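You operate a simulated robot arm through the tools that you are given. There is no shell and no other tool.

You run a simulated robot arm. Do the job below in one go: nothing can be reset, and whatever is moved stays where it is left.

## Task
Towel the wet tray dry and put it in the sink cupboard.
Fine: use the white towel and put it back; shut the door; the dry tray stays. Drop and damage nothing, leave nothing switched on.
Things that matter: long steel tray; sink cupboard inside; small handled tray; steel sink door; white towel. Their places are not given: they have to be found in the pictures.

It is judged by the outcome, as a careful person would: the job done as asked, and still so three seconds after it is handed in. It fails if anything else is knocked over, pushed out of place, dropped, spilled or broken. Flat cloth is picked up by pressing the open fingertips on it (5 to 10 N) and closing them slowly along it; thin cloth reads only 2 to 8 mm in the jaws.

## Robot
A 6-joint arm with a two-finger gripper, fixed in place. Base frame: the origin is at the foot of the arm, x ahead of it, y to its left, z up; the work surface is at about z = 860. Lengths are in mm, angles in rad, forces in N, time in s.
Its first joint turns from -2.897 to 2.897 rad. Payload 2.45 kg.
The tool frame sits at the grasp point between the pads (the TCP): z along the fingers, y along the line on which they close. The tips reach 20 mm beyond it. Largest opening 140 mm; the body of the gripper starts 168 mm behind the TCP.
Orientation is told as [roll, pitch, yaw] about the base's x, y, z axes, in that order, counted from this pose: with the fingers straight down and closing along the base's y, the tool's x points along the base's -x, its y along +y and its z along -z.

## Interface
- The arm moves only by the tool play_rows. Its arguments are lists of equal length, an entry for each row: "jaw": the opening, from 0 (shut) to 1 (fully open); "dp": the shift along the tool's x, y, z in units of 400 mm (1.0 is 400 mm), a list of three; "rot": the turn, a rotation vector about the tool's x, y, z in units of 120 degrees (1.0 is 120 degrees), a list of three. In form: {"jaw": [jaw, ...], "dp": [[x, y, z], ...], "rot": [[rx, ry, rz], ...]}. A call has 1 to 20 rows; each row is the pose to reach, as a shift and turn from the pose commanded when the call began, along the tool's axes at that moment. A call with a number of a shift or a turn outside -1 to 1 is refused whole. A row lasts 0.2 s, in which the tool goes at most 50 mm and 0.15 rad; a call with a longer step from one row to the next is refused whole, and so is a gripper value outside its range. Where a pose cannot be reached the arm comes as near as it can. A force on the tool above 70 N (or 10 N above the force at the start of the call, whichever is more), or a blocked arm, ends the call early, and 0.2 s more pass. Each finger travels about 45 mm/s and halts on what it meets, pressing with about 41 N; the grip force reading is that of the motor and also rises with nothing between the fingers. The clock runs only during rows and for 0.2 s after the last one: add rows that repeat a pose to give the fingers time. The reply holds the time, the measured pose of the TCP, the force on the tool along the base axes, the opening and the grip force, in the units named above and with some noise, with the torque about the TCP (base axes, N m) and any sound that the robot's microphone picked up.
- Cameras (640 x 400 px; columns grow to the right, rows downward): "scene" is fixed at [50.9, 500.6, 1266.6]; the picture's right is [0.51, -0.86, 0.00], its down [-0.47, -0.28, -0.84] and it looks along [0.72, 0.43, -0.55] (base axes); focal length 214 px, centre (320, 200). "wrist" rides on the gripper at [78, 11, -209] in the tool frame; the picture's right is [-0.14, 0.99, 0.00], its down [-0.92, -0.13, -0.37] and it looks along [-0.36, -0.05, 0.93] (tool axes); focal length 280 px, centre (320, 200).
- camera(camera): a new picture of that camera. It takes no simulated time.
- measure_at(camera, pixels): for up to 12 pixels [column, row] of the newest picture of that camera ("zoom" is the newest enlarged one), the place [x, y, z] in the base frame of the surface seen there, good to about 2 mm. It takes no simulated time.
- inspect(camera, box): a new picture of the part [left, top, right, bottom] of that camera's present view, enlarged. It takes no simulated time.
- sign_off(): hands the job in; it is judged then, once.

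Open the gripper and draw the arm clear of the work before you hand the job in, unless the task says otherwise.

The tools are called after "Emit:" by a JSON object that holds its "name" and its "arguments". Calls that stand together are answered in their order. play_rows: Moves the arm, as the interface text tells. Its arguments: {"type":"object","properties":{"jaw":{"type":"array","items":{"type":"number"}},"dp":{"type":"array","items":{"type":"array","items":{"type":"number"}}},"rot":{"type":"array","items":{"type":"array","items":{"type":"number"}}}},"required":["jaw","dp","rot"]} The other tools are called the same way: camera (camera) takes a picture; measure_at (camera, pixels) gives the place of the surface under pixels of a picture; inspect (camera, box) takes an enlarged picture of a part of a camera's view; sign_off () hands the job in.

At the start:

```text
time: 0.0
tool_pos: [304.1, 893.3, 1132.0]
tool_rot: [0.0, 0.0, -0.001]
force: [-0.1, 0.3, -0.2]
wrist_torque: [0.02, 0.03, 0.0]
finger_gap: 139.9
gripper_force: 0.2
```

scene: 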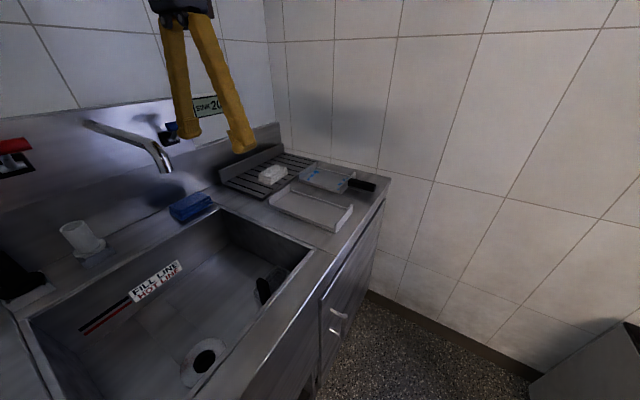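
wrist: 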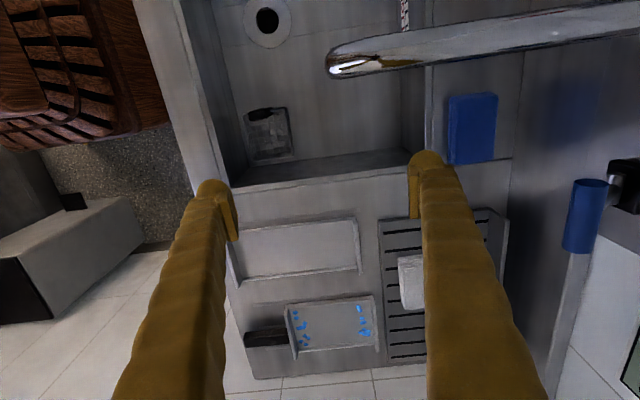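

I start by looking closer: the scene shows a small tray with a black handle and blue wet spots near (325,178), a white cloth at (272,174), a long tray at (312,205), and a cupboard door at (335,320). I enlarge both views.

Emit:
{"name": "inspect", "arguments": {"camera": "scene", "box": [200, 120, 400, 245]}}

Emit:
{"name": "inspect", "arguments": {"camera": "wrist", "box": [200, 180, 520, 390]}}

Emit:
{"name": "inspect", "arguments": {"camera": "scene", "box": [260, 200, 420, 400]}}

```text
3.20 times, centred on (300, 182) of scene
```

zoom: 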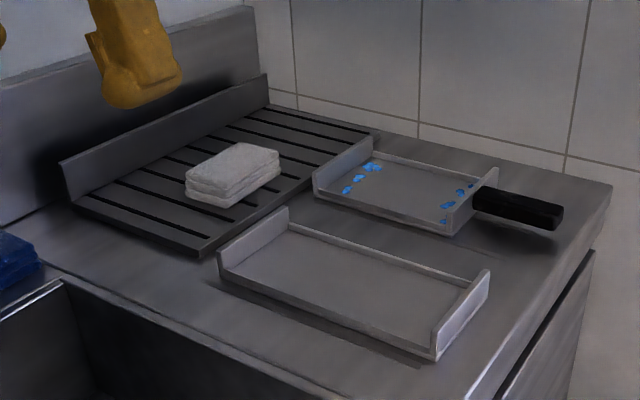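

```text
1.90 times, centred on (360, 285) of wrist
```

zoom: 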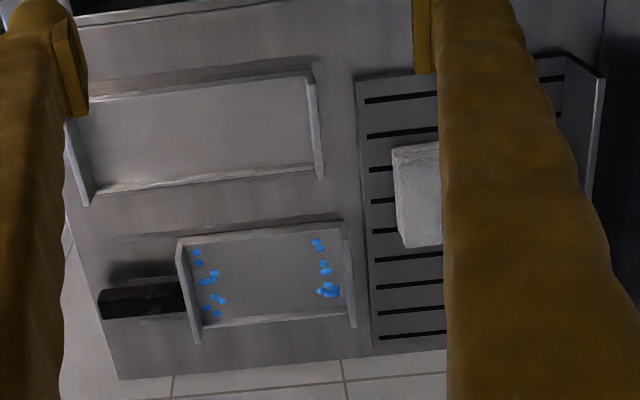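

```text
2.00 times, centred on (340, 300) of scene
```

zoom: 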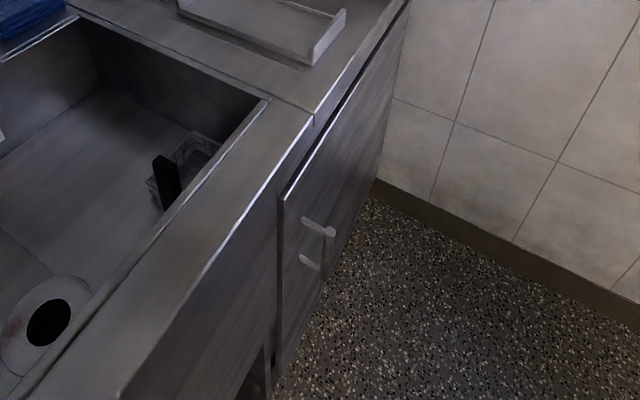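

The blue droplets are on the small handled tray; the long tray looks dry. I measure the main points in the scene view.

Emit:
{"name": "camera", "arguments": {"camera": "scene"}}

Emit:
{"name": "measure_at", "arguments": {"camera": "scene", "pixels": [[272, 174], [312, 180], [345, 190], [303, 172], [352, 178], [370, 185], [305, 207], [270, 197], [337, 228], [350, 208], [287, 190], [385, 178]]}}

Emit:
{"name": "measure_at", "arguments": {"camera": "scene", "pixels": [[342, 316], [333, 331], [322, 300], [322, 360], [350, 270], [375, 230], [320, 380], [300, 345], [316, 262], [265, 290], [268, 283], [395, 380]]}}

```text
taken
```

scene: 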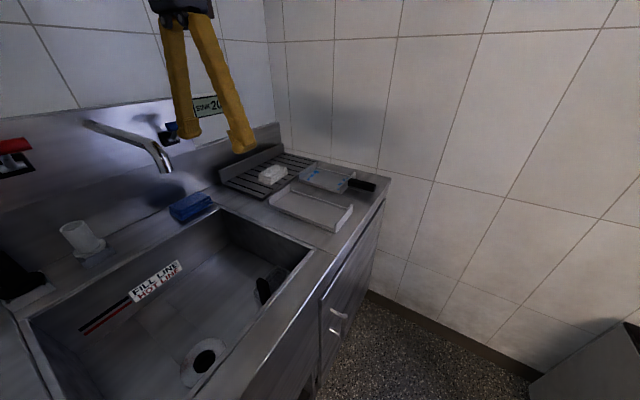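

```text
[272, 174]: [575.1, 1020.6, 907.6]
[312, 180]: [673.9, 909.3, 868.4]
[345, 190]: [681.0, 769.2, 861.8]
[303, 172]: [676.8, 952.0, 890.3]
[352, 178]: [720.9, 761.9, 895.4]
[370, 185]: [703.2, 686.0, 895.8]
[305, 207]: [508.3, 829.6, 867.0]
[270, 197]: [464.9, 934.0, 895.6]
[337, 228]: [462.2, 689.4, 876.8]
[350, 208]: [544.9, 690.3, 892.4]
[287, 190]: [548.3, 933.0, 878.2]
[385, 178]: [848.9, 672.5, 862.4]
```

```text
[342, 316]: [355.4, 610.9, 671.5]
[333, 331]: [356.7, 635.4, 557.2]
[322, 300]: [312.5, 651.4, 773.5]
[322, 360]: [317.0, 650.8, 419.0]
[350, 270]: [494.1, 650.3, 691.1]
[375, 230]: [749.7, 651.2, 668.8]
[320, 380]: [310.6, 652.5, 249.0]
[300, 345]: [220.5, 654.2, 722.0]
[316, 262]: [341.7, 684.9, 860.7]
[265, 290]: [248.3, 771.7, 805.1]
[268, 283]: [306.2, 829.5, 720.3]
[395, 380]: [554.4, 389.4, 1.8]
```

The counter front is at y≈651 with the door handle near (355, 611, 672..557), and the towel sits far away at about (575,1020,907). I zoom in again to measure tray, towel and rack in detail.

Emit:
{"name": "inspect", "arguments": {"camera": "scene", "box": [250, 140, 400, 234]}}

```text
4.26 times, centred on (325, 187) of scene
```

zoom: 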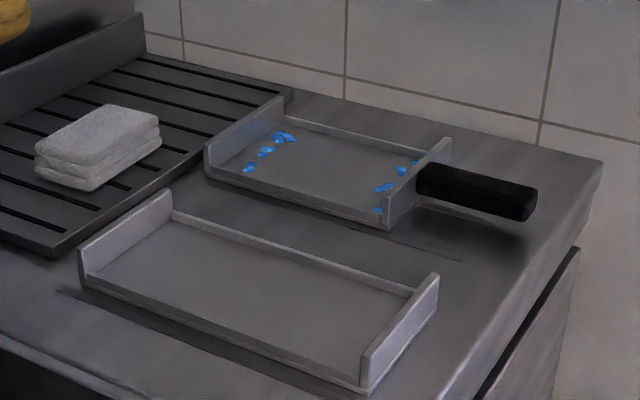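

Measuring towel corners, tray rim corners, handle ends and droplets in this zoom.

Emit:
{"name": "measure_at", "arguments": {"camera": "zoom", "pixels": [[38, 150], [95, 170], [157, 125], [105, 106], [92, 188], [40, 172], [160, 145], [50, 200], [150, 180], [60, 245], [140, 15], [285, 95]]}}

Emit:
{"name": "measure_at", "arguments": {"camera": "zoom", "pixels": [[208, 146], [282, 100], [388, 200], [447, 141], [422, 172], [420, 193], [533, 190], [525, 215], [470, 185], [300, 180], [212, 178], [385, 222]]}}

Emit:
{"name": "measure_at", "arguments": {"camera": "zoom", "pixels": [[250, 168], [268, 150], [290, 137], [378, 210], [385, 187], [401, 171], [414, 162], [275, 135], [330, 165], [350, 195], [360, 150], [600, 165]]}}

Emit:
{"name": "measure_at", "arguments": {"camera": "zoom", "pixels": [[80, 248], [170, 192], [360, 355], [436, 276], [365, 388], [90, 290], [430, 320], [250, 270], [300, 60], [560, 60], [575, 260], [10, 100]]}}

```text
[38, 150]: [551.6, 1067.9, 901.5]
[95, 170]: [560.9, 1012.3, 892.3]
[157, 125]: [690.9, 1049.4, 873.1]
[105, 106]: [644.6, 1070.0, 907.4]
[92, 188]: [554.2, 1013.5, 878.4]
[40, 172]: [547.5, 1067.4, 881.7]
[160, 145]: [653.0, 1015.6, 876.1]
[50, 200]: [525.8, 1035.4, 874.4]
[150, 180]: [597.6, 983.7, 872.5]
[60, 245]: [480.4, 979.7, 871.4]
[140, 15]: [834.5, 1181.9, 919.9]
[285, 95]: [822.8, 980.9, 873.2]
```

```text
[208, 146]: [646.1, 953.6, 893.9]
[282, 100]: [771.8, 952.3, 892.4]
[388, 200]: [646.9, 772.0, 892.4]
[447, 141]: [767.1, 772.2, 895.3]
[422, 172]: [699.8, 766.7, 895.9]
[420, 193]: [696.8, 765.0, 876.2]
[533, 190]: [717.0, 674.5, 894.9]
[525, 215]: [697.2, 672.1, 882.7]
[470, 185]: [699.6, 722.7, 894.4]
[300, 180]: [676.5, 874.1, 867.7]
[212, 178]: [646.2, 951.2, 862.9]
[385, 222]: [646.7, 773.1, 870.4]
```

```text
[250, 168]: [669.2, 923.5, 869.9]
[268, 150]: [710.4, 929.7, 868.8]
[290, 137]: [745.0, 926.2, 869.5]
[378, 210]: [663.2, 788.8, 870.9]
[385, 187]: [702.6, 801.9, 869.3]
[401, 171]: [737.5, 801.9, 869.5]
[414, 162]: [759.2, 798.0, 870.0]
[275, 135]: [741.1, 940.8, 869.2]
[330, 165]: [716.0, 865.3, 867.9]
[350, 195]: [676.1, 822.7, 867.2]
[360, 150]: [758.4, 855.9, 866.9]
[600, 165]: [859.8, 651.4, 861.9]
```

```text
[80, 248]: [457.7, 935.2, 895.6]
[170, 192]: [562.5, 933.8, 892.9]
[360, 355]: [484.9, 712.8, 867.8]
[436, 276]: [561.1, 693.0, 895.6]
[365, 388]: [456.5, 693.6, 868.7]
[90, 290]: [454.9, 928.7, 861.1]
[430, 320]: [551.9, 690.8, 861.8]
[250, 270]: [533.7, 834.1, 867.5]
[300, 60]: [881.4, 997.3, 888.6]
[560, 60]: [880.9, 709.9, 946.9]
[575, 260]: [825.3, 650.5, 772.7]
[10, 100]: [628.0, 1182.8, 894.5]
```

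Towel is about x552–648, y1010–1070, z874–906; tray floor z≈868 at x646–772, y772–953, droplets at y≈790–802 and y≈923–941; wall at x≈881. First I yaw the tool by -90° (to close along base x) while shifting toward +x at the safe height, to learn how far the arm can go.

Emit:
{"name": "play_rows", "arguments": {"jaw": [1, 1, 1, 1, 1, 1, 1, 1, 1, 1, 1, 1], "dp": [[-0.034, 0, 0], [-0.068, 0, 0], [-0.102, 0, 0], [-0.136, 0, 0], [-0.17, 0, 0], [-0.204, 0, 0], [-0.238, 0, 0], [-0.272, 0, 0], [-0.306, 0, 0], [-0.34, 0, 0], [-0.375, 0, 0], [-0.375, 0, 0]], "rot": [[0, 0, 0.068], [0, 0, 0.136], [0, 0, 0.204], [0, 0, 0.272], [0, 0, 0.34], [0, 0, 0.408], [0, 0, 0.476], [0, 0, 0.544], [0, 0, 0.612], [0, 0, 0.68], [0, 0, 0.75], [0, 0, 0.75]]}}

```text
time: 2.6
tool_pos: [453.4, 892.1, 1131.9]
tool_rot: [-0.002, 0.001, -1.571]
force: [0.4, 0.5, 0.1]
wrist_torque: [0.03, 0.01, -0.01]
finger_gap: 140.3
gripper_force: 0.1
```

The yaw worked and (453, 892, 1132) was reached. Next I tilt the tool 0.6 rad toward +y while moving to about (600, 1000, 1100) above the towel, and check reach.

Emit:
{"name": "play_rows", "arguments": {"jaw": [1, 1, 1, 1, 1, 1, 1], "dp": [[0.045, 0.061, 0.013], [0.09, 0.1225, 0.027], [0.135, 0.184, 0.04], [0.18, 0.245, 0.053], [0.225, 0.306, 0.067], [0.27, 0.3675, 0.08], [0.27, 0.3675, 0.08]], "rot": [[0, 0.0478, 0], [0, 0.0955, 0], [0, 0.1433, 0], [0, 0.191, 0], [0, 0.2388, 0], [0, 0.2865, 0], [0, 0.2865, 0]]}}

Emit:
{"name": "camera", "arguments": {"camera": "wrist"}}

Emit:
{"name": "camera", "arguments": {"camera": "scene"}}

```text
time: 4.2
tool_pos: [599.3, 1000.9, 1100.4]
tool_rot: [0.0, 0.602, -1.57]
force: [0.3, -0.2, -0.2]
wrist_torque: [-0.01, 0.01, 0.02]
finger_gap: 140.0
gripper_force: 0.0
```

```text
taken
```

wrist: 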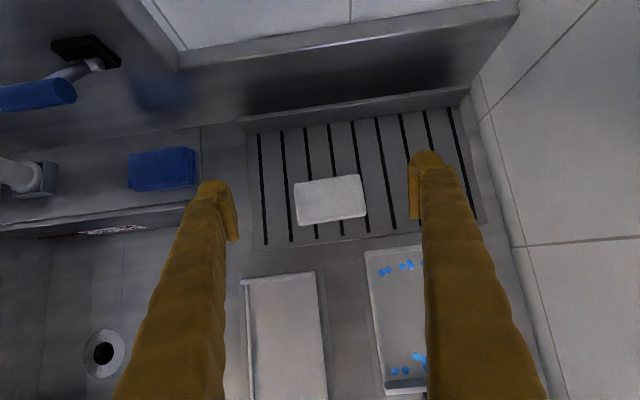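

```text
taken
```

scene: 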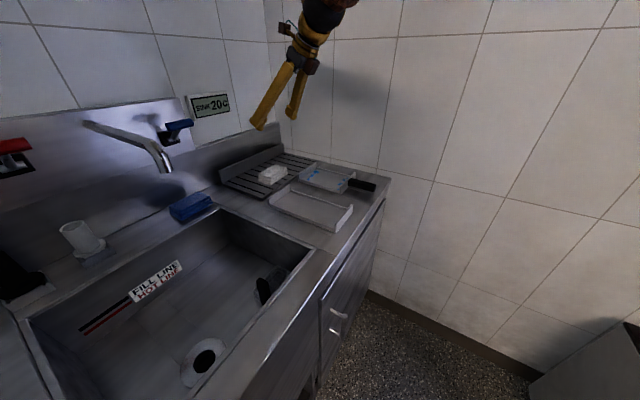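

Pose reached. The wrist picture shows the towel at (295–366, 178–225) clearly; I measure its corners and the rack from here.

Emit:
{"name": "inspect", "arguments": {"camera": "wrist", "box": [230, 80, 490, 250]}}

Emit:
{"name": "measure_at", "arguments": {"camera": "wrist", "pixels": [[297, 185], [359, 177], [364, 208], [299, 213], [300, 225], [366, 218], [330, 200], [345, 215], [345, 240], [260, 245], [250, 140], [480, 220]]}}

```text
2.35 times, centred on (360, 165) of wrist
```

zoom: 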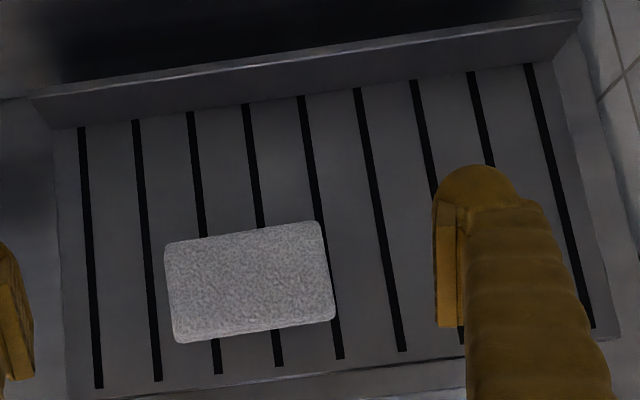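

```text
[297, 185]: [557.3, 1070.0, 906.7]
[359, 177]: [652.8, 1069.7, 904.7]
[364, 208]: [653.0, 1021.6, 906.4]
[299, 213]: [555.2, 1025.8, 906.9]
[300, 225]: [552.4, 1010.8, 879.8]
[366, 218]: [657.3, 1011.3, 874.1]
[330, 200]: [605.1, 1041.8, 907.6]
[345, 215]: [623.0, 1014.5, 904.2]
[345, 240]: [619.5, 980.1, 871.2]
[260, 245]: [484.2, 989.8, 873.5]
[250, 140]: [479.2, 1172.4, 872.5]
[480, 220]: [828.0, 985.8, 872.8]
```

The towel spans x552–655, y1011–1072, z873–907, centre (604,1041). I go straight down to z≈960 over it first with open jaws.

Emit:
{"name": "play_rows", "arguments": {"jaw": [1, 1, 1, 1, 1], "dp": [[-0.029, 0.003, 0.0863], [-0.058, 0.006, 0.1725], [-0.0869, 0.009, 0.2588], [-0.1158, 0.0118, 0.345], [-0.1158, 0.0118, 0.345]], "rot": [[0, 0, 0], [0, 0, 0], [0, 0, 0], [0, 0, 0], [0, 0, 0]]}}

Emit:
{"name": "camera", "arguments": {"camera": "wrist"}}

Emit:
{"name": "inspect", "arguments": {"camera": "scene", "box": [220, 80, 400, 193]}}

```text
time: 5.4
tool_pos: [606.9, 1039.7, 959.5]
tool_rot: [0.0, 0.6, -1.571]
force: [-0.1, 0.4, 0.0]
wrist_torque: [0.02, -0.01, -0.01]
finger_gap: 140.0
gripper_force: 0.1
```

```text
taken
```

wrist: 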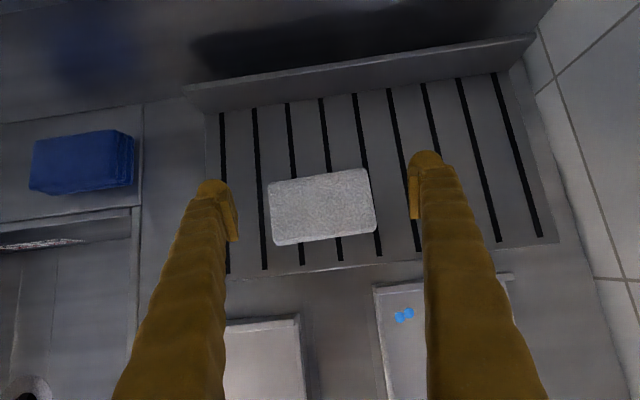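

```text
3.54 times, centred on (310, 136) of scene
```

zoom: 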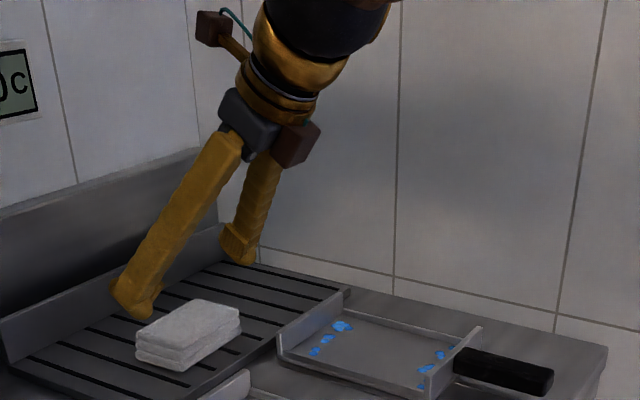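

Fingers straddle the towel well (fingertips at columns 215 and 425, towel 268–377). I lower to z≈912 with the jaws still open.

Emit:
{"name": "play_rows", "arguments": {"jaw": [1, 1, 1, 1], "dp": [[-0.0214, -0.002, 0.0333], [-0.0428, -0.004, 0.0665], [-0.0643, -0.005, 0.0998], [-0.0643, -0.005, 0.0998]], "rot": [[0, 0, 0], [0, 0, 0], [0, 0, 0], [0, 0, 0]]}}

Emit:
{"name": "camera", "arguments": {"camera": "wrist"}}

Emit:
{"name": "inspect", "arguments": {"camera": "scene", "box": [220, 120, 320, 193]}}

```text
time: 6.4
tool_pos: [603.7, 1041.6, 913.6]
tool_rot: [0.0, 0.601, -1.571]
force: [0.1, 0.0, -0.3]
wrist_torque: [0.01, 0.0, -0.01]
finger_gap: 140.2
gripper_force: 0.1
```

```text
taken
```

wrist: 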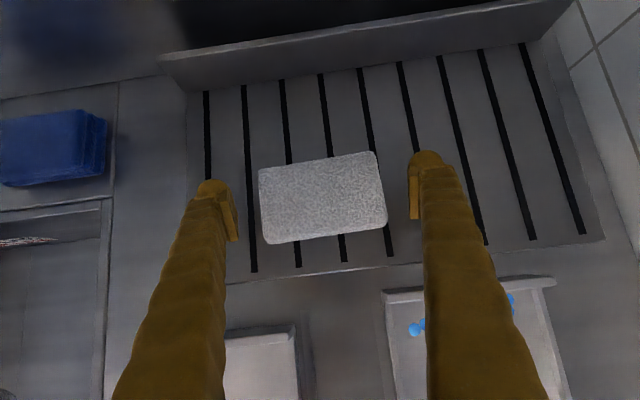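

```text
5.48 times, centred on (270, 156) of scene
```

zoom: 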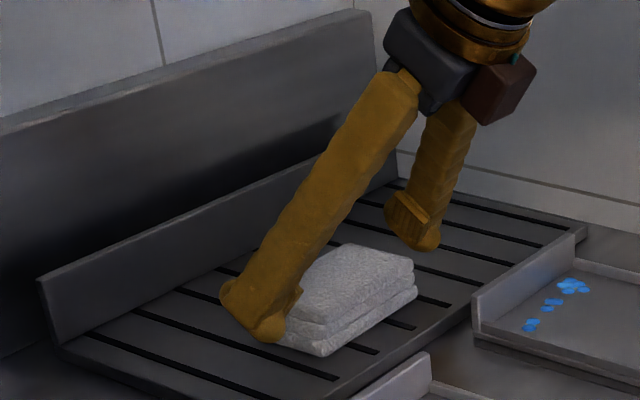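

The towel lies between both fingertips and the tips clear the rack. I close slowly to grip it, targeting about 84 mm and reading the gap.

Emit:
{"name": "play_rows", "arguments": {"jaw": [0.9, 0.8, 0.75, 0.7, 0.65, 0.65, 0.65], "dp": [[0, 0, 0], [0, 0, 0], [0, 0, 0], [0, 0, 0], [0, 0, 0], [0, 0, 0], [0, 0, 0]], "rot": [[0, 0, 0], [0, 0, 0], [0, 0, 0], [0, 0, 0], [0, 0, 0], [0, 0, 0], [0, 0, 0]]}}

Emit:
{"name": "camera", "arguments": {"camera": "wrist"}}

Emit:
{"name": "inspect", "arguments": {"camera": "scene", "box": [220, 120, 320, 193]}}

```text
time: 8.0
tool_pos: [603.5, 1041.5, 913.2]
tool_rot: [0.001, 0.6, -1.571]
force: [-0.5, -0.9, 2.0]
wrist_torque: [-0.02, 0.17, 0.02]
finger_gap: 109.5
gripper_force: 41.3
```

```text
taken
```

wrist: 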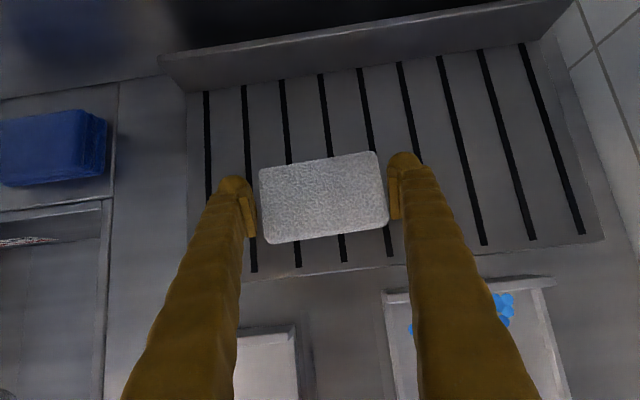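

```text
5.48 times, centred on (270, 156) of scene
```

zoom: 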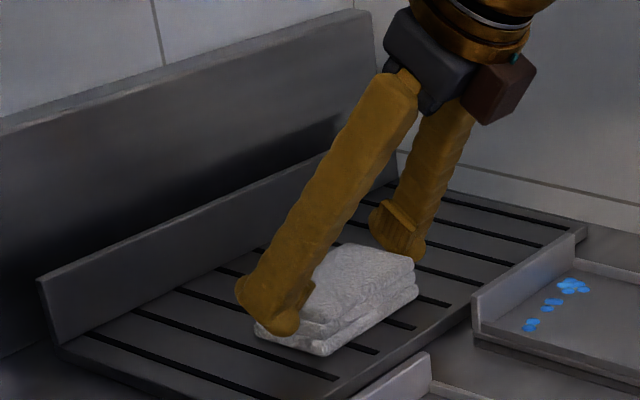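

The fingers halted at 109.5 mm with 41 N – the towel is held. I lift 30 mm slowly and look.

Emit:
{"name": "play_rows", "arguments": {"jaw": [0.65, 0.65, 0.65, 0.65], "dp": [[0.0141, 0, -0.0206], [0.0283, 0, -0.0413], [0.0424, 0, -0.0619], [0.0424, 0, -0.0619]], "rot": [[0, 0, 0], [0, 0, 0], [0, 0, 0], [0, 0, 0]]}}

Emit:
{"name": "camera", "arguments": {"camera": "wrist"}}

Emit:
{"name": "inspect", "arguments": {"camera": "scene", "box": [220, 120, 320, 193]}}

```text
time: 9.0
tool_pos: [603.0, 1042.8, 942.1]
tool_rot: [-0.001, 0.601, -1.571]
force: [-0.5, 0.4, -0.8]
wrist_torque: [0.0, -0.01, -0.03]
finger_gap: 109.3
gripper_force: 41.3
```

```text
taken
```

wrist: 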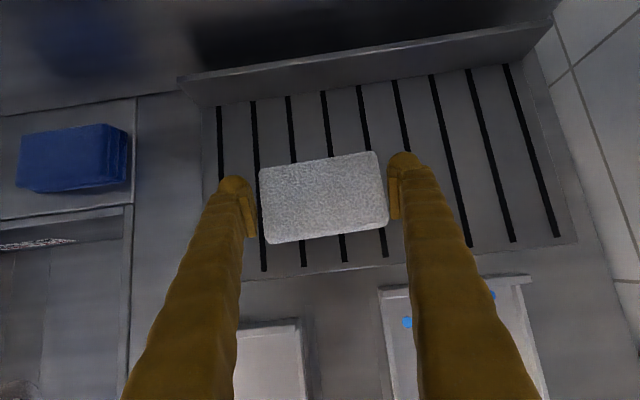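

```text
5.48 times, centred on (270, 156) of scene
```

zoom: 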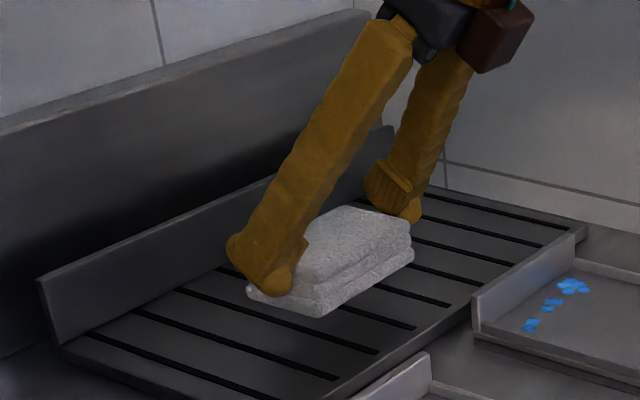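

The towel is lifted level and firmly held, its bottom about 40 mm below the TCP. I raise further and carry it over the tray to about (709, 912, 985).

Emit:
{"name": "play_rows", "arguments": {"jaw": [0.65, 0.65, 0.65, 0.65, 0.65, 0.65, 0.65, 0.65, 0.65], "dp": [[0.0303, 0, -0.0443], [0.0607, 0, -0.0887], [0.016, 0.0442, -0.1193], [-0.0286, 0.0883, -0.15], [-0.0733, 0.1325, -0.1806], [-0.118, 0.1767, -0.2112], [-0.1626, 0.2208, -0.2419], [-0.2073, 0.265, -0.2725], [-0.2073, 0.265, -0.2725]], "rot": [[0, 0, 0], [0, 0, 0], [0, 0, 0], [0, 0, 0], [0, 0, 0], [0, 0, 0], [0, 0, 0], [0, 0, 0], [0, 0, 0]]}}

Emit:
{"name": "camera", "arguments": {"camera": "wrist"}}

Emit:
{"name": "inspect", "arguments": {"camera": "scene", "box": [250, 100, 400, 194]}}

```text
time: 11.0
tool_pos: [710.1, 914.1, 986.2]
tool_rot: [0.001, 0.6, -1.57]
force: [0.5, 0.2, -1.2]
wrist_torque: [-0.04, 0.0, 0.02]
finger_gap: 109.2
gripper_force: 41.3
```

```text
taken
```

wrist: 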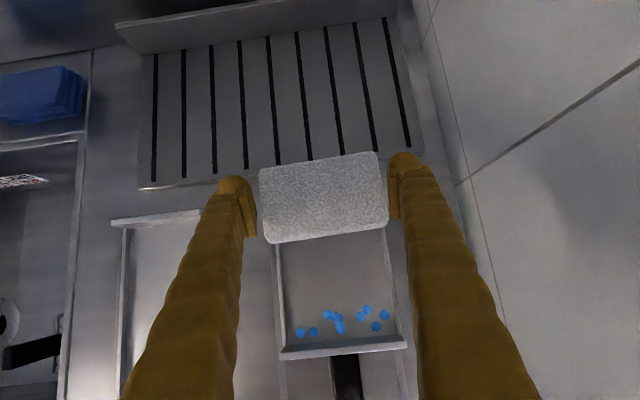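

```text
4.26 times, centred on (325, 147) of scene
```

zoom: 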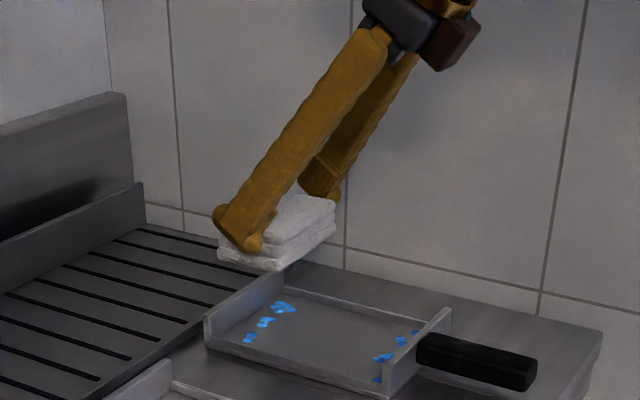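

I measure the droplets and walls precisely: near drops in the wrist view around (300–385, 310–332), far drops in the zoom around (248–290, 305–340).

Emit:
{"name": "measure_at", "arguments": {"camera": "wrist", "pixels": [[299, 333], [313, 331], [328, 315], [340, 328], [366, 310], [376, 327], [385, 315], [290, 350], [400, 343], [283, 300], [387, 260], [345, 345]]}}

Emit:
{"name": "measure_at", "arguments": {"camera": "zoom", "pixels": [[248, 338], [265, 322], [277, 306], [290, 309], [285, 302], [255, 342], [228, 320], [300, 350], [210, 345], [376, 379], [415, 330], [240, 345]]}}

```text
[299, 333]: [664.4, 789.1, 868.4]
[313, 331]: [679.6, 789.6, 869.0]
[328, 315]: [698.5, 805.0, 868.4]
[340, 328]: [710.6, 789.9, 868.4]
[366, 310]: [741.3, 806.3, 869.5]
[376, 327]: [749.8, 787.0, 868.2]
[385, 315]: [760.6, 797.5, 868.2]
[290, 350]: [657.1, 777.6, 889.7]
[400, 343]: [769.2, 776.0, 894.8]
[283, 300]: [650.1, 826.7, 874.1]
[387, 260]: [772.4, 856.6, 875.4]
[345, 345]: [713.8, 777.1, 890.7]
```

```text
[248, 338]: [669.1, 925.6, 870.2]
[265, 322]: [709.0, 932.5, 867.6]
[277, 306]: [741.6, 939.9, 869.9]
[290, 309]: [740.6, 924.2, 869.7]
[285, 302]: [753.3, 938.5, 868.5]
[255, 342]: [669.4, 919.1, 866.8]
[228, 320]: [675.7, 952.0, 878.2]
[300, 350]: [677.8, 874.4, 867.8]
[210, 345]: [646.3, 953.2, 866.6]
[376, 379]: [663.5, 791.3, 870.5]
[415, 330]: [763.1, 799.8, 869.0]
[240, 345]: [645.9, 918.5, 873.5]
```

Droplets span x660–764 at y≈786–807 and y≈919–941; the tray inside is x650–768, y777–950. I lower the towel toward the far end, to TCP z≈926 first and then to ≈911.

Emit:
{"name": "play_rows", "arguments": {"jaw": [0.65, 0.65, 0.65, 0.65, 0.65, 0.65, 0.65], "dp": [[-0.031, -0.001, 0.039], [-0.062, -0.002, 0.079], [-0.093, -0.0025, 0.118], [-0.1, -0.0025, 0.1283], [-0.107, -0.0025, 0.1386], [-0.1142, -0.0025, 0.149], [-0.1142, -0.0025, 0.149]], "rot": [[0, 0, 0], [0, 0, 0], [0, 0, 0], [0, 0, 0], [0, 0, 0], [0, 0, 0], [0, 0, 0]]}}

Emit:
{"name": "inspect", "arguments": {"camera": "scene", "box": [270, 120, 390, 195]}}

Emit:
{"name": "camera", "arguments": {"camera": "wrist"}}

```text
time: 12.6
tool_pos: [707.6, 907.3, 910.4]
tool_rot: [0.001, 0.602, -1.57]
force: [0.5, -0.6, -2.1]
wrist_torque: [0.03, 0.01, 0.01]
finger_gap: 108.8
gripper_force: 41.2
```

```text
5.33 times, centred on (330, 158) of scene
```

zoom: 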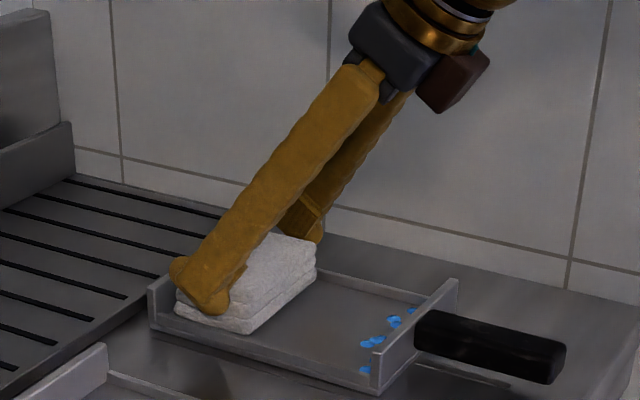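

```text
taken
```

wrist: 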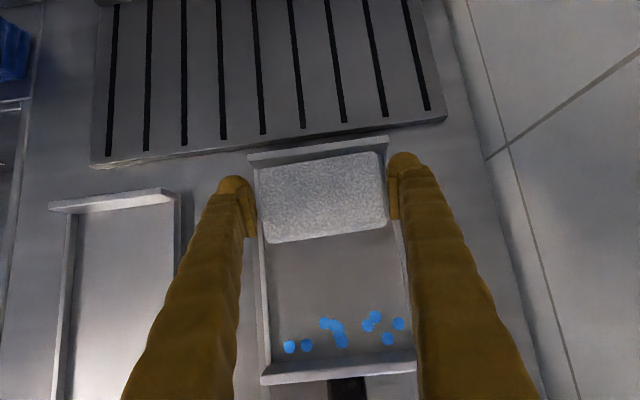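

The towel is a few mm above the tray floor. I lower 3 mm in small rows and read the force.

Emit:
{"name": "play_rows", "arguments": {"jaw": [0.65, 0.65, 0.65, 0.65], "dp": [[-0.0014, 0.001, 0.0021], [-0.0028, 0.002, 0.0041], [-0.0042, 0.003, 0.0062], [-0.0042, 0.003, 0.0062]], "rot": [[0, 0, 0], [0, 0, 0], [0, 0, 0], [0, 0, 0]]}}

```text
time: 13.6
tool_pos: [709.9, 909.3, 907.6]
tool_rot: [-0.001, 0.6, -1.571]
force: [-0.3, -0.2, 0.3]
wrist_torque: [-0.03, 0.0, -0.01]
finger_gap: 109.0
gripper_force: 40.9
```

Weight seems just taken up (force z from about -1.5 to +0.3). I lower another 1.5 mm to get a light press.

Emit:
{"name": "play_rows", "arguments": {"jaw": [0.65, 0.65, 0.65, 0.65], "dp": [[-0.0007, 0, 0.001], [-0.0014, 0, 0.0021], [-0.0021, 0, 0.0031], [-0.0021, 0, 0.0031]], "rot": [[0, 0, 0], [0, 0, 0], [0, 0, 0], [0, 0, 0]]}}

```text
time: 14.6
tool_pos: [708.8, 908.3, 907.8]
tool_rot: [-0.001, 0.602, -1.571]
force: [1.7, 0.2, 8.9]
wrist_torque: [-0.25, -0.6, 0.11]
finger_gap: 108.9
gripper_force: 40.4
```

Pressing with about 9 N now. I rub over the far droplets: forward to y≈915, side to side ±4 mm, and back and forth.

Emit:
{"name": "play_rows", "arguments": {"jaw": [0.65, 0.65, 0.65, 0.65, 0.65, 0.65, 0.65, 0.65, 0.65, 0.65, 0.65, 0.65], "dp": [[0.0072, 0, 0.005], [0.0144, 0, 0.0099], [0.0144, 0.01, 0.0099], [0.0144, 0, 0.0099], [0.0144, -0.01, 0.0099], [0, -0.01, 0], [-0.0206, -0.01, -0.0141], [-0.0206, 0, -0.0141], [-0.0206, 0.01, -0.0141], [0, 0.01, 0], [0.0144, 0.008, 0.0099], [0.0144, 0, 0.0099]], "rot": [[0, 0, 0], [0, 0, 0], [0, 0, 0], [0, 0, 0], [0, 0, 0], [0, 0, 0], [0, 0, 0], [0, 0, 0], [0, 0, 0], [0, 0, 0], [0, 0, 0], [0, 0, 0]]}}

Emit:
{"name": "inspect", "arguments": {"camera": "scene", "box": [270, 120, 390, 195]}}

Emit:
{"name": "camera", "arguments": {"camera": "wrist"}}

```text
time: 17.2
tool_pos: [711.1, 914.7, 908.3]
tool_rot: [0.002, 0.601, -1.571]
force: [11.5, -0.1, 22.4]
wrist_torque: [-0.15, -0.7, 0.13]
finger_gap: 108.8
gripper_force: 40.7
```

```text
5.33 times, centred on (330, 158) of scene
```

zoom: 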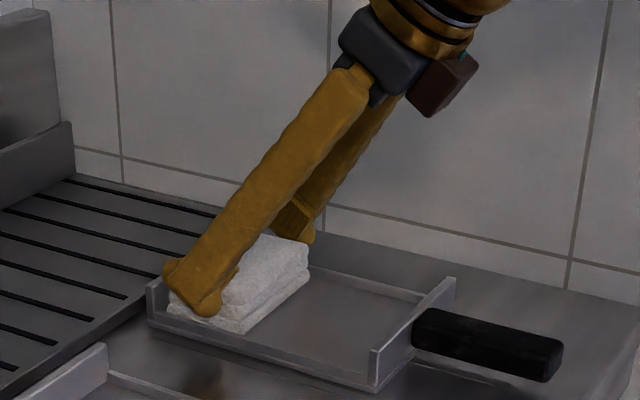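

```text
taken
```

wrist: 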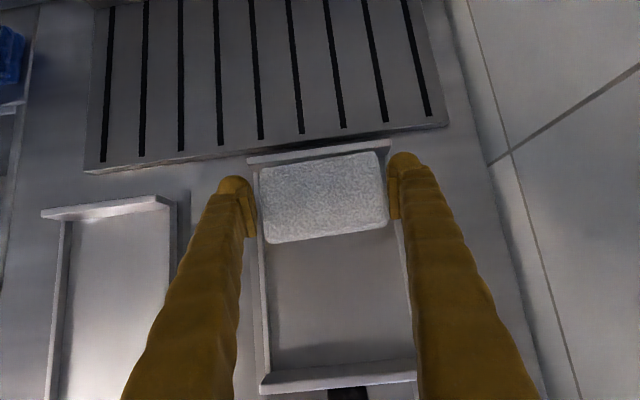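

All blue droplets have vanished, but the press grew to 22 N with 11 N sideways. I ease up 1.5 mm and shift +x 2 mm to relieve, before also wiping the near half.

Emit:
{"name": "play_rows", "arguments": {"jaw": [0.65, 0.65, 0.65], "dp": [[0.001, 0.002, -0.0015], [0.0021, 0.004, -0.0031], [0.0021, 0.004, -0.0031]], "rot": [[0, 0, 0], [0, 0, 0], [0, 0, 0]]}}

Emit:
{"name": "measure_at", "arguments": {"camera": "wrist", "pixels": [[265, 380], [412, 370], [264, 300], [408, 300], [250, 160], [388, 146], [345, 392], [320, 300], [170, 200], [50, 215], [50, 330], [330, 365]]}}

```text
time: 18.0
tool_pos: [710.6, 914.5, 908.2]
tool_rot: [-0.003, 0.601, -1.57]
force: [-6.8, 1.0, 14.6]
wrist_torque: [-0.1, -0.36, -0.02]
finger_gap: 109.0
gripper_force: 41.4
```

```text
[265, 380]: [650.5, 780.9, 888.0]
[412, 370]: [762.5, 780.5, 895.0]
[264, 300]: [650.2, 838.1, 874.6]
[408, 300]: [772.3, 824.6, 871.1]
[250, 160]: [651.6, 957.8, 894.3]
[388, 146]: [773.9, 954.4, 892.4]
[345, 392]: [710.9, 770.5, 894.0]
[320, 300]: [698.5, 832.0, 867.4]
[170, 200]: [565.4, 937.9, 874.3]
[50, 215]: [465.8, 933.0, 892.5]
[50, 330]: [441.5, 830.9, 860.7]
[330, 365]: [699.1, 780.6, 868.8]
```

Easing helped; the tray has hardly moved. I ease 1 mm more and stroke toward the handle end (y≈815), with small sideways rubs there.

Emit:
{"name": "play_rows", "arguments": {"jaw": [0.65, 0.65, 0.65, 0.65, 0.65, 0.65, 0.65, 0.65, 0.65, 0.65, 0.65, 0.65, 0.65], "dp": [[0.0014, -0.002, -0.0021], [-0.0337, -0.0025, -0.0261], [-0.0687, -0.0025, -0.0501], [-0.1038, -0.0025, -0.0741], [-0.1388, -0.0025, -0.0981], [-0.1739, -0.0025, -0.1221], [-0.203, -0.0025, -0.142], [-0.203, 0.005, -0.142], [-0.203, -0.01, -0.142], [-0.165, -0.01, -0.116], [-0.165, 0, -0.116], [-0.203, 0, -0.142], [-0.165, -0.0025, -0.116]], "rot": [[0, 0, 0], [0, 0, 0], [0, 0, 0], [0, 0, 0], [0, 0, 0], [0, 0, 0], [0, 0, 0], [0, 0, 0], [0, 0, 0], [0, 0, 0], [0, 0, 0], [0, 0, 0], [0, 0, 0]]}}

Emit:
{"name": "camera", "arguments": {"camera": "wrist"}}

Emit:
{"name": "inspect", "arguments": {"camera": "scene", "box": [270, 120, 390, 195]}}

```text
time: 20.8
tool_pos: [710.3, 834.1, 906.9]
tool_rot: [0.0, 0.601, -1.571]
force: [-0.9, -1.0, 0.3]
wrist_torque: [-0.06, -0.03, -0.02]
finger_gap: 109.0
gripper_force: 40.8
```

```text
taken
```

wrist: 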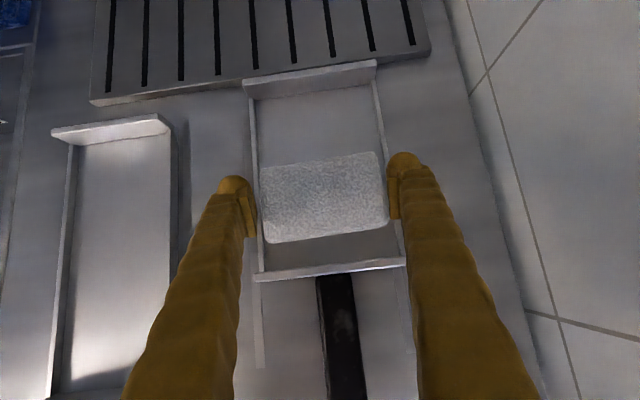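

```text
5.33 times, centred on (330, 158) of scene
```

zoom: 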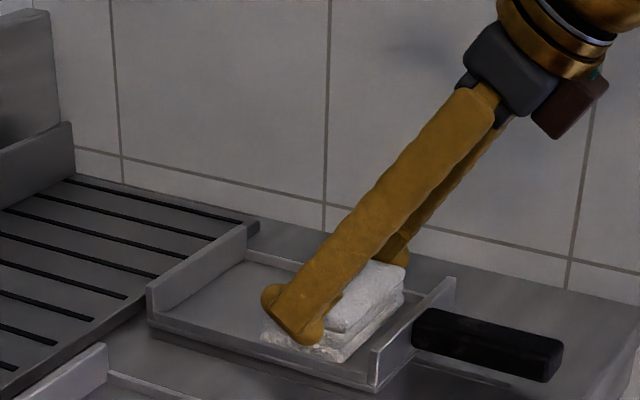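

No droplets remain visible, and contact at the near half was light. I do one more pass with a slightly firmer press over y≈815–900 to be thorough.

Emit:
{"name": "play_rows", "arguments": {"jaw": [0.65, 0.65, 0.65, 0.65, 0.65, 0.65, 0.65, 0.65, 0.65, 0.65, 0.65, 0.65, 0.65, 0.65], "dp": [[-0.0017, -0.0025, 0.0025], [-0.0217, -0.0025, -0.011], [-0.0405, -0.0025, -0.0243], [-0.0405, 0.005, -0.0243], [-0.0405, -0.01, -0.0243], [-0.0017, -0.01, 0.0025], [0.04, -0.0025, 0.031], [0.081, -0.0025, 0.059], [0.122, -0.0025, 0.087], [0.081, 0.005, 0.059], [0.04, 0.005, 0.031], [-0.0017, 0.005, 0.0025], [-0.0405, -0.0025, -0.0243], [-0.0017, -0.0025, 0.0025]], "rot": [[0, 0, 0], [0, 0, 0], [0, 0, 0], [0, 0, 0], [0, 0, 0], [0, 0, 0], [0, 0, 0], [0, 0, 0], [0, 0, 0], [0, 0, 0], [0, 0, 0], [0, 0, 0], [0, 0, 0], [0, 0, 0]]}}

```text
time: 23.8
tool_pos: [708.0, 833.5, 909.7]
tool_rot: [-0.002, 0.6, -1.57]
force: [0.2, 0.4, -0.4]
wrist_torque: [-0.02, 0.02, -0.04]
finger_gap: 108.9
gripper_force: 40.8
```

Reading is light again with the towel still gripped at 109 mm. I look at both views to check the towel's seat and the tray.

Emit:
{"name": "camera", "arguments": {"camera": "wrist"}}

Emit:
{"name": "inspect", "arguments": {"camera": "scene", "box": [280, 140, 390, 209]}}

```text
taken
```

wrist: 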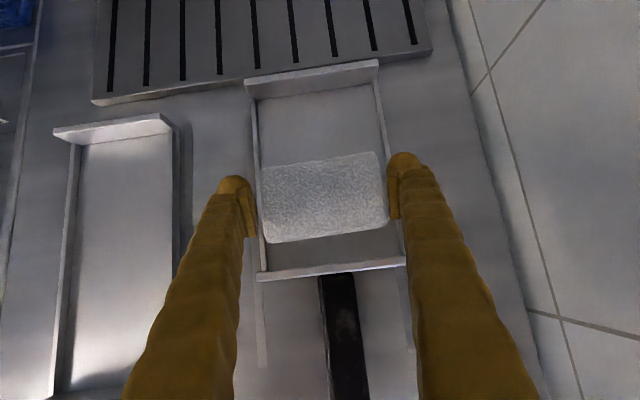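

```text
5.80 times, centred on (335, 174) of scene
```

zoom: 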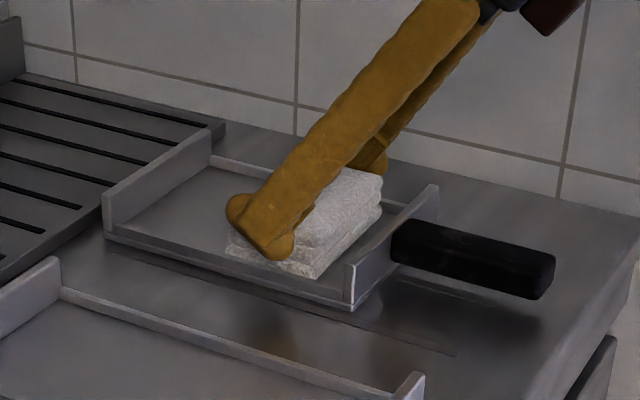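

The tray is dry with no droplets. I lift the towel 75 mm and carry it back over its old place at (604, 1041).

Emit:
{"name": "play_rows", "arguments": {"jaw": [0.65, 0.65, 0.65, 0.65, 0.65, 0.65, 0.65, 0.65, 0.65, 0.65], "dp": [[0.035, 0, -0.0516], [0.07, 0, -0.1031], [0.106, 0, -0.1547], [0.1772, -0.0438, -0.106], [0.2483, -0.0875, -0.0572], [0.3195, -0.1313, -0.0084], [0.3907, -0.175, 0.0403], [0.4618, -0.2188, 0.089], [0.533, -0.2625, 0.1378], [0.533, -0.2625, 0.1378]], "rot": [[0, 0, 0], [0, 0, 0], [0, 0, 0], [0, 0, 0], [0, 0, 0], [0, 0, 0], [0, 0, 0], [0, 0, 0], [0, 0, 0], [0, 0, 0]]}}

Emit:
{"name": "inspect", "arguments": {"camera": "scene", "box": [240, 100, 400, 200]}}

Emit:
{"name": "camera", "arguments": {"camera": "wrist"}}

```text
time: 26.0
tool_pos: [600.9, 1040.5, 982.3]
tool_rot: [0.0, 0.599, -1.572]
force: [-1.0, -0.1, -0.5]
wrist_torque: [0.04, 0.01, 0.0]
finger_gap: 108.6
gripper_force: 41.3
```

```text
4.00 times, centred on (320, 150) of scene
```

zoom: 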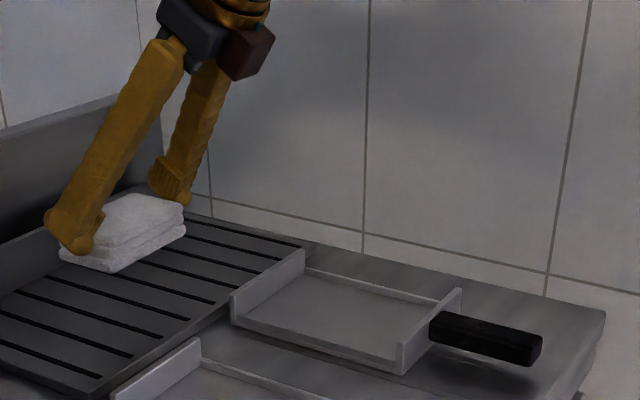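

```text
taken
```

wrist: 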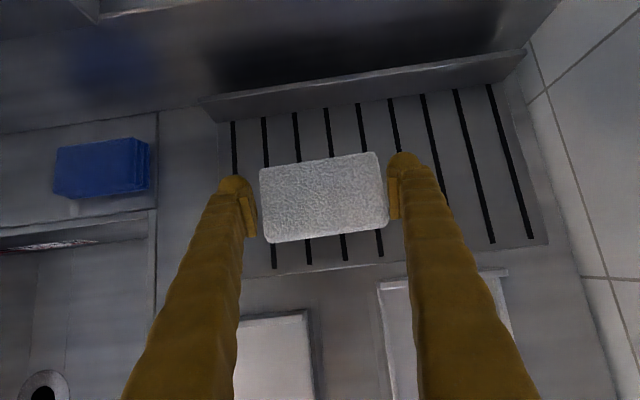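

The tray view is free of blue drops. I lower the towel to just above the rack (TCP z≈916, then ≈913.5).

Emit:
{"name": "play_rows", "arguments": {"jaw": [0.65, 0.65, 0.65, 0.65, 0.65, 0.65], "dp": [[-0.031, 0.002, 0.0454], [-0.0621, 0.004, 0.0907], [-0.0932, 0.005, 0.1361], [-0.095, 0.005, 0.1387], [-0.0967, 0.005, 0.1413], [-0.0967, 0.005, 0.1413]], "rot": [[0, 0, 0], [0, 0, 0], [0, 0, 0], [0, 0, 0], [0, 0, 0], [0, 0, 0]]}}

Emit:
{"name": "inspect", "arguments": {"camera": "scene", "box": [220, 120, 320, 193]}}

```text
time: 27.4
tool_pos: [605.8, 1041.3, 915.1]
tool_rot: [0.001, 0.6, -1.57]
force: [0.0, -0.3, -0.2]
wrist_torque: [0.03, 0.01, 0.0]
finger_gap: 108.9
gripper_force: 41.0
```

```text
5.48 times, centred on (270, 156) of scene
```

zoom: 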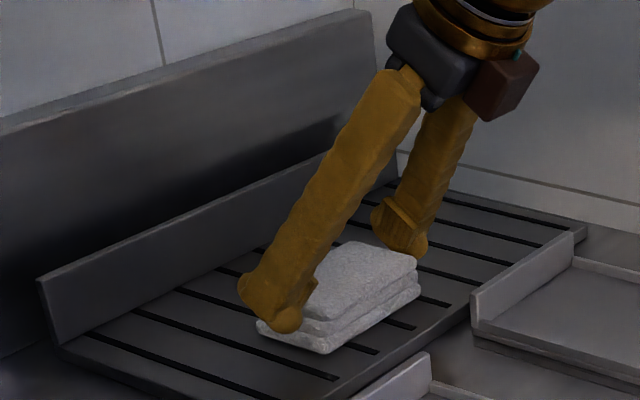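

It is practically on the rack. I lower 1 mm at a time to feel the contact.

Emit:
{"name": "play_rows", "arguments": {"jaw": [0.65, 0.65, 0.65, 0.65], "dp": [[-0.0014, 0, 0.0021], [-0.0021, 0, 0.0031], [-0.0028, 0, 0.0041], [-0.0028, 0, 0.0041]], "rot": [[0, 0, 0], [0, 0, 0], [0, 0, 0], [0, 0, 0]]}}

```text
time: 28.4
tool_pos: [606.8, 1042.2, 913.9]
tool_rot: [0.002, 0.602, -1.57]
force: [0.1, -1.0, 14.1]
wrist_torque: [-0.42, -0.78, -0.04]
finger_gap: 108.9
gripper_force: 40.5
```

Contact at 14 N. I ease up about 1 mm and open the jaws gradually to let go.

Emit:
{"name": "play_rows", "arguments": {"jaw": [0.65, 0.7, 0.76, 0.82, 0.88, 0.95, 1, 1, 1], "dp": [[0.0014, 0, -0.0021], [0.0017, 0, -0.0025], [0.0017, 0, -0.0025], [0.0017, 0, -0.0025], [0.0017, 0, -0.0025], [0.0017, 0, -0.0025], [0.0017, 0, -0.0025], [0.0017, 0, -0.0025], [0.0017, 0, -0.0025]], "rot": [[0, 0, 0], [0, 0, 0], [0, 0, 0], [0, 0, 0], [0, 0, 0], [0, 0, 0], [0, 0, 0], [0, 0, 0], [0, 0, 0]]}}

Emit:
{"name": "camera", "arguments": {"camera": "wrist"}}

```text
time: 30.4
tool_pos: [605.8, 1041.3, 913.4]
tool_rot: [-0.002, 0.599, -1.572]
force: [-0.5, -0.7, 0.0]
wrist_torque: [0.06, -0.04, 0.0]
finger_gap: 140.2
gripper_force: 0.1
```

```text
taken
```

wrist: 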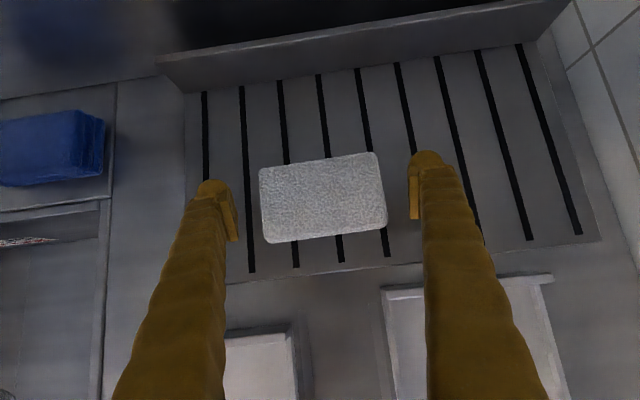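

The towel rests back on the rack, free of the fingers. I lift straight up 150 mm and check the picture.

Emit:
{"name": "play_rows", "arguments": {"jaw": [1, 1, 1, 1, 1], "dp": [[0.053, 0, -0.0773], [0.106, 0, -0.1545], [0.159, 0, -0.2318], [0.212, 0, -0.309], [0.212, 0, -0.309]], "rot": [[0, 0, 0], [0, 0, 0], [0, 0, 0], [0, 0, 0], [0, 0, 0]]}}

Emit:
{"name": "camera", "arguments": {"camera": "wrist"}}

Emit:
{"name": "camera", "arguments": {"camera": "scene"}}

Emit:
{"name": "inspect", "arguments": {"camera": "scene", "box": [240, 130, 400, 230]}}

```text
time: 31.6
tool_pos: [605.3, 1041.8, 1064.9]
tool_rot: [0.0, 0.6, -1.571]
force: [0.0, -0.1, -1.0]
wrist_torque: [0.03, 0.0, 0.02]
finger_gap: 140.0
gripper_force: 0.1
```

```text
taken
```

wrist: 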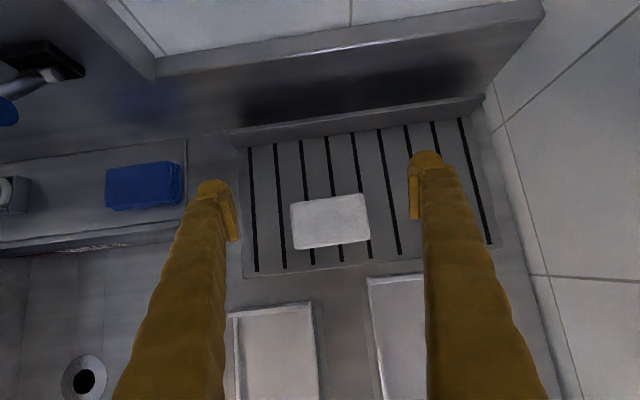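

```text
taken
```

scene: 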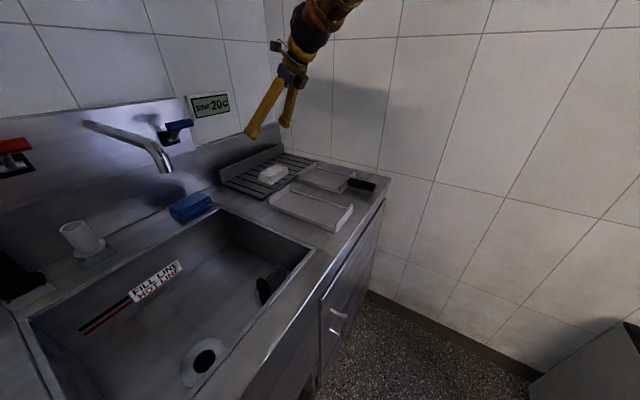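

```text
4.00 times, centred on (320, 180) of scene
```

zoom: 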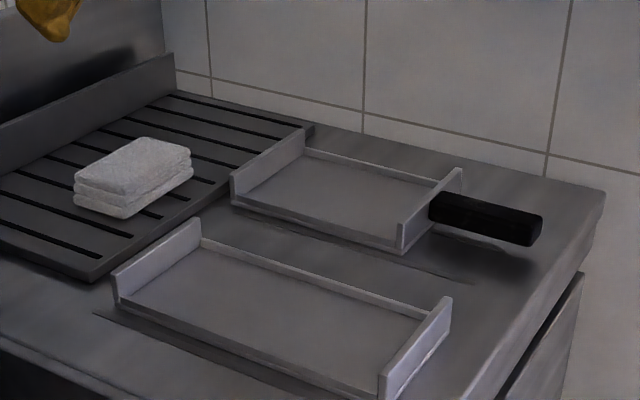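

The towel is back in place and both trays look fine. Now I study the door handle close up around (335, 320).

Emit:
{"name": "inspect", "arguments": {"camera": "scene", "box": [300, 280, 380, 330]}}

Emit:
{"name": "inspect", "arguments": {"camera": "scene", "box": [310, 295, 360, 350]}}

```text
8.00 times, centred on (340, 305) of scene
```

zoom: 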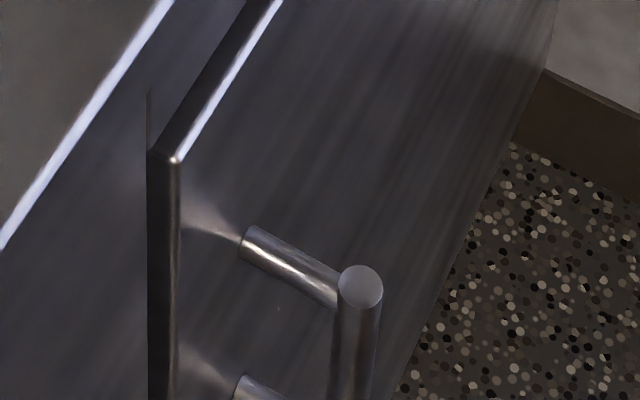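

```text
7.27 times, centred on (335, 322) of scene
```

zoom: 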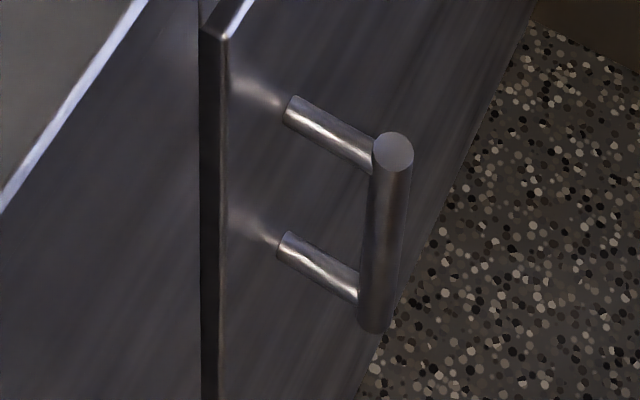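

Now measure the handle bar, posts and door edges in this zoom.

Emit:
{"name": "measure_at", "arguments": {"camera": "zoom", "pixels": [[393, 150], [390, 200], [383, 260], [375, 320], [325, 130], [320, 265], [290, 105], [283, 245], [215, 35], [210, 200], [225, 100], [160, 60]]}}

Emit:
{"name": "inspect", "arguments": {"camera": "scene", "box": [280, 200, 400, 400]}}

```text
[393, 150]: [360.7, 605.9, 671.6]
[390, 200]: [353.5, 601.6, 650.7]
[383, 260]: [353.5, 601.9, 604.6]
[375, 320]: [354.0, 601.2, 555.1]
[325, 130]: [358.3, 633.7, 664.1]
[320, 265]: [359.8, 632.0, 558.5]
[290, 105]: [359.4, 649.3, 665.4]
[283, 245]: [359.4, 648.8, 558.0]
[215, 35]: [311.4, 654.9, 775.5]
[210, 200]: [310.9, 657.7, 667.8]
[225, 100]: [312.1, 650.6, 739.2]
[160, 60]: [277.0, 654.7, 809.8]
```

```text
2.00 times, centred on (340, 300) of scene
```

zoom: 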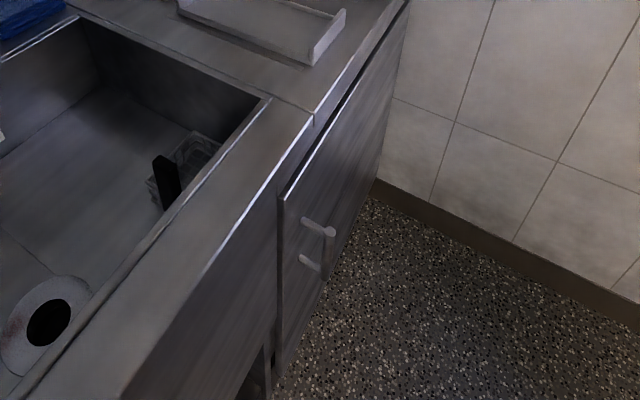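

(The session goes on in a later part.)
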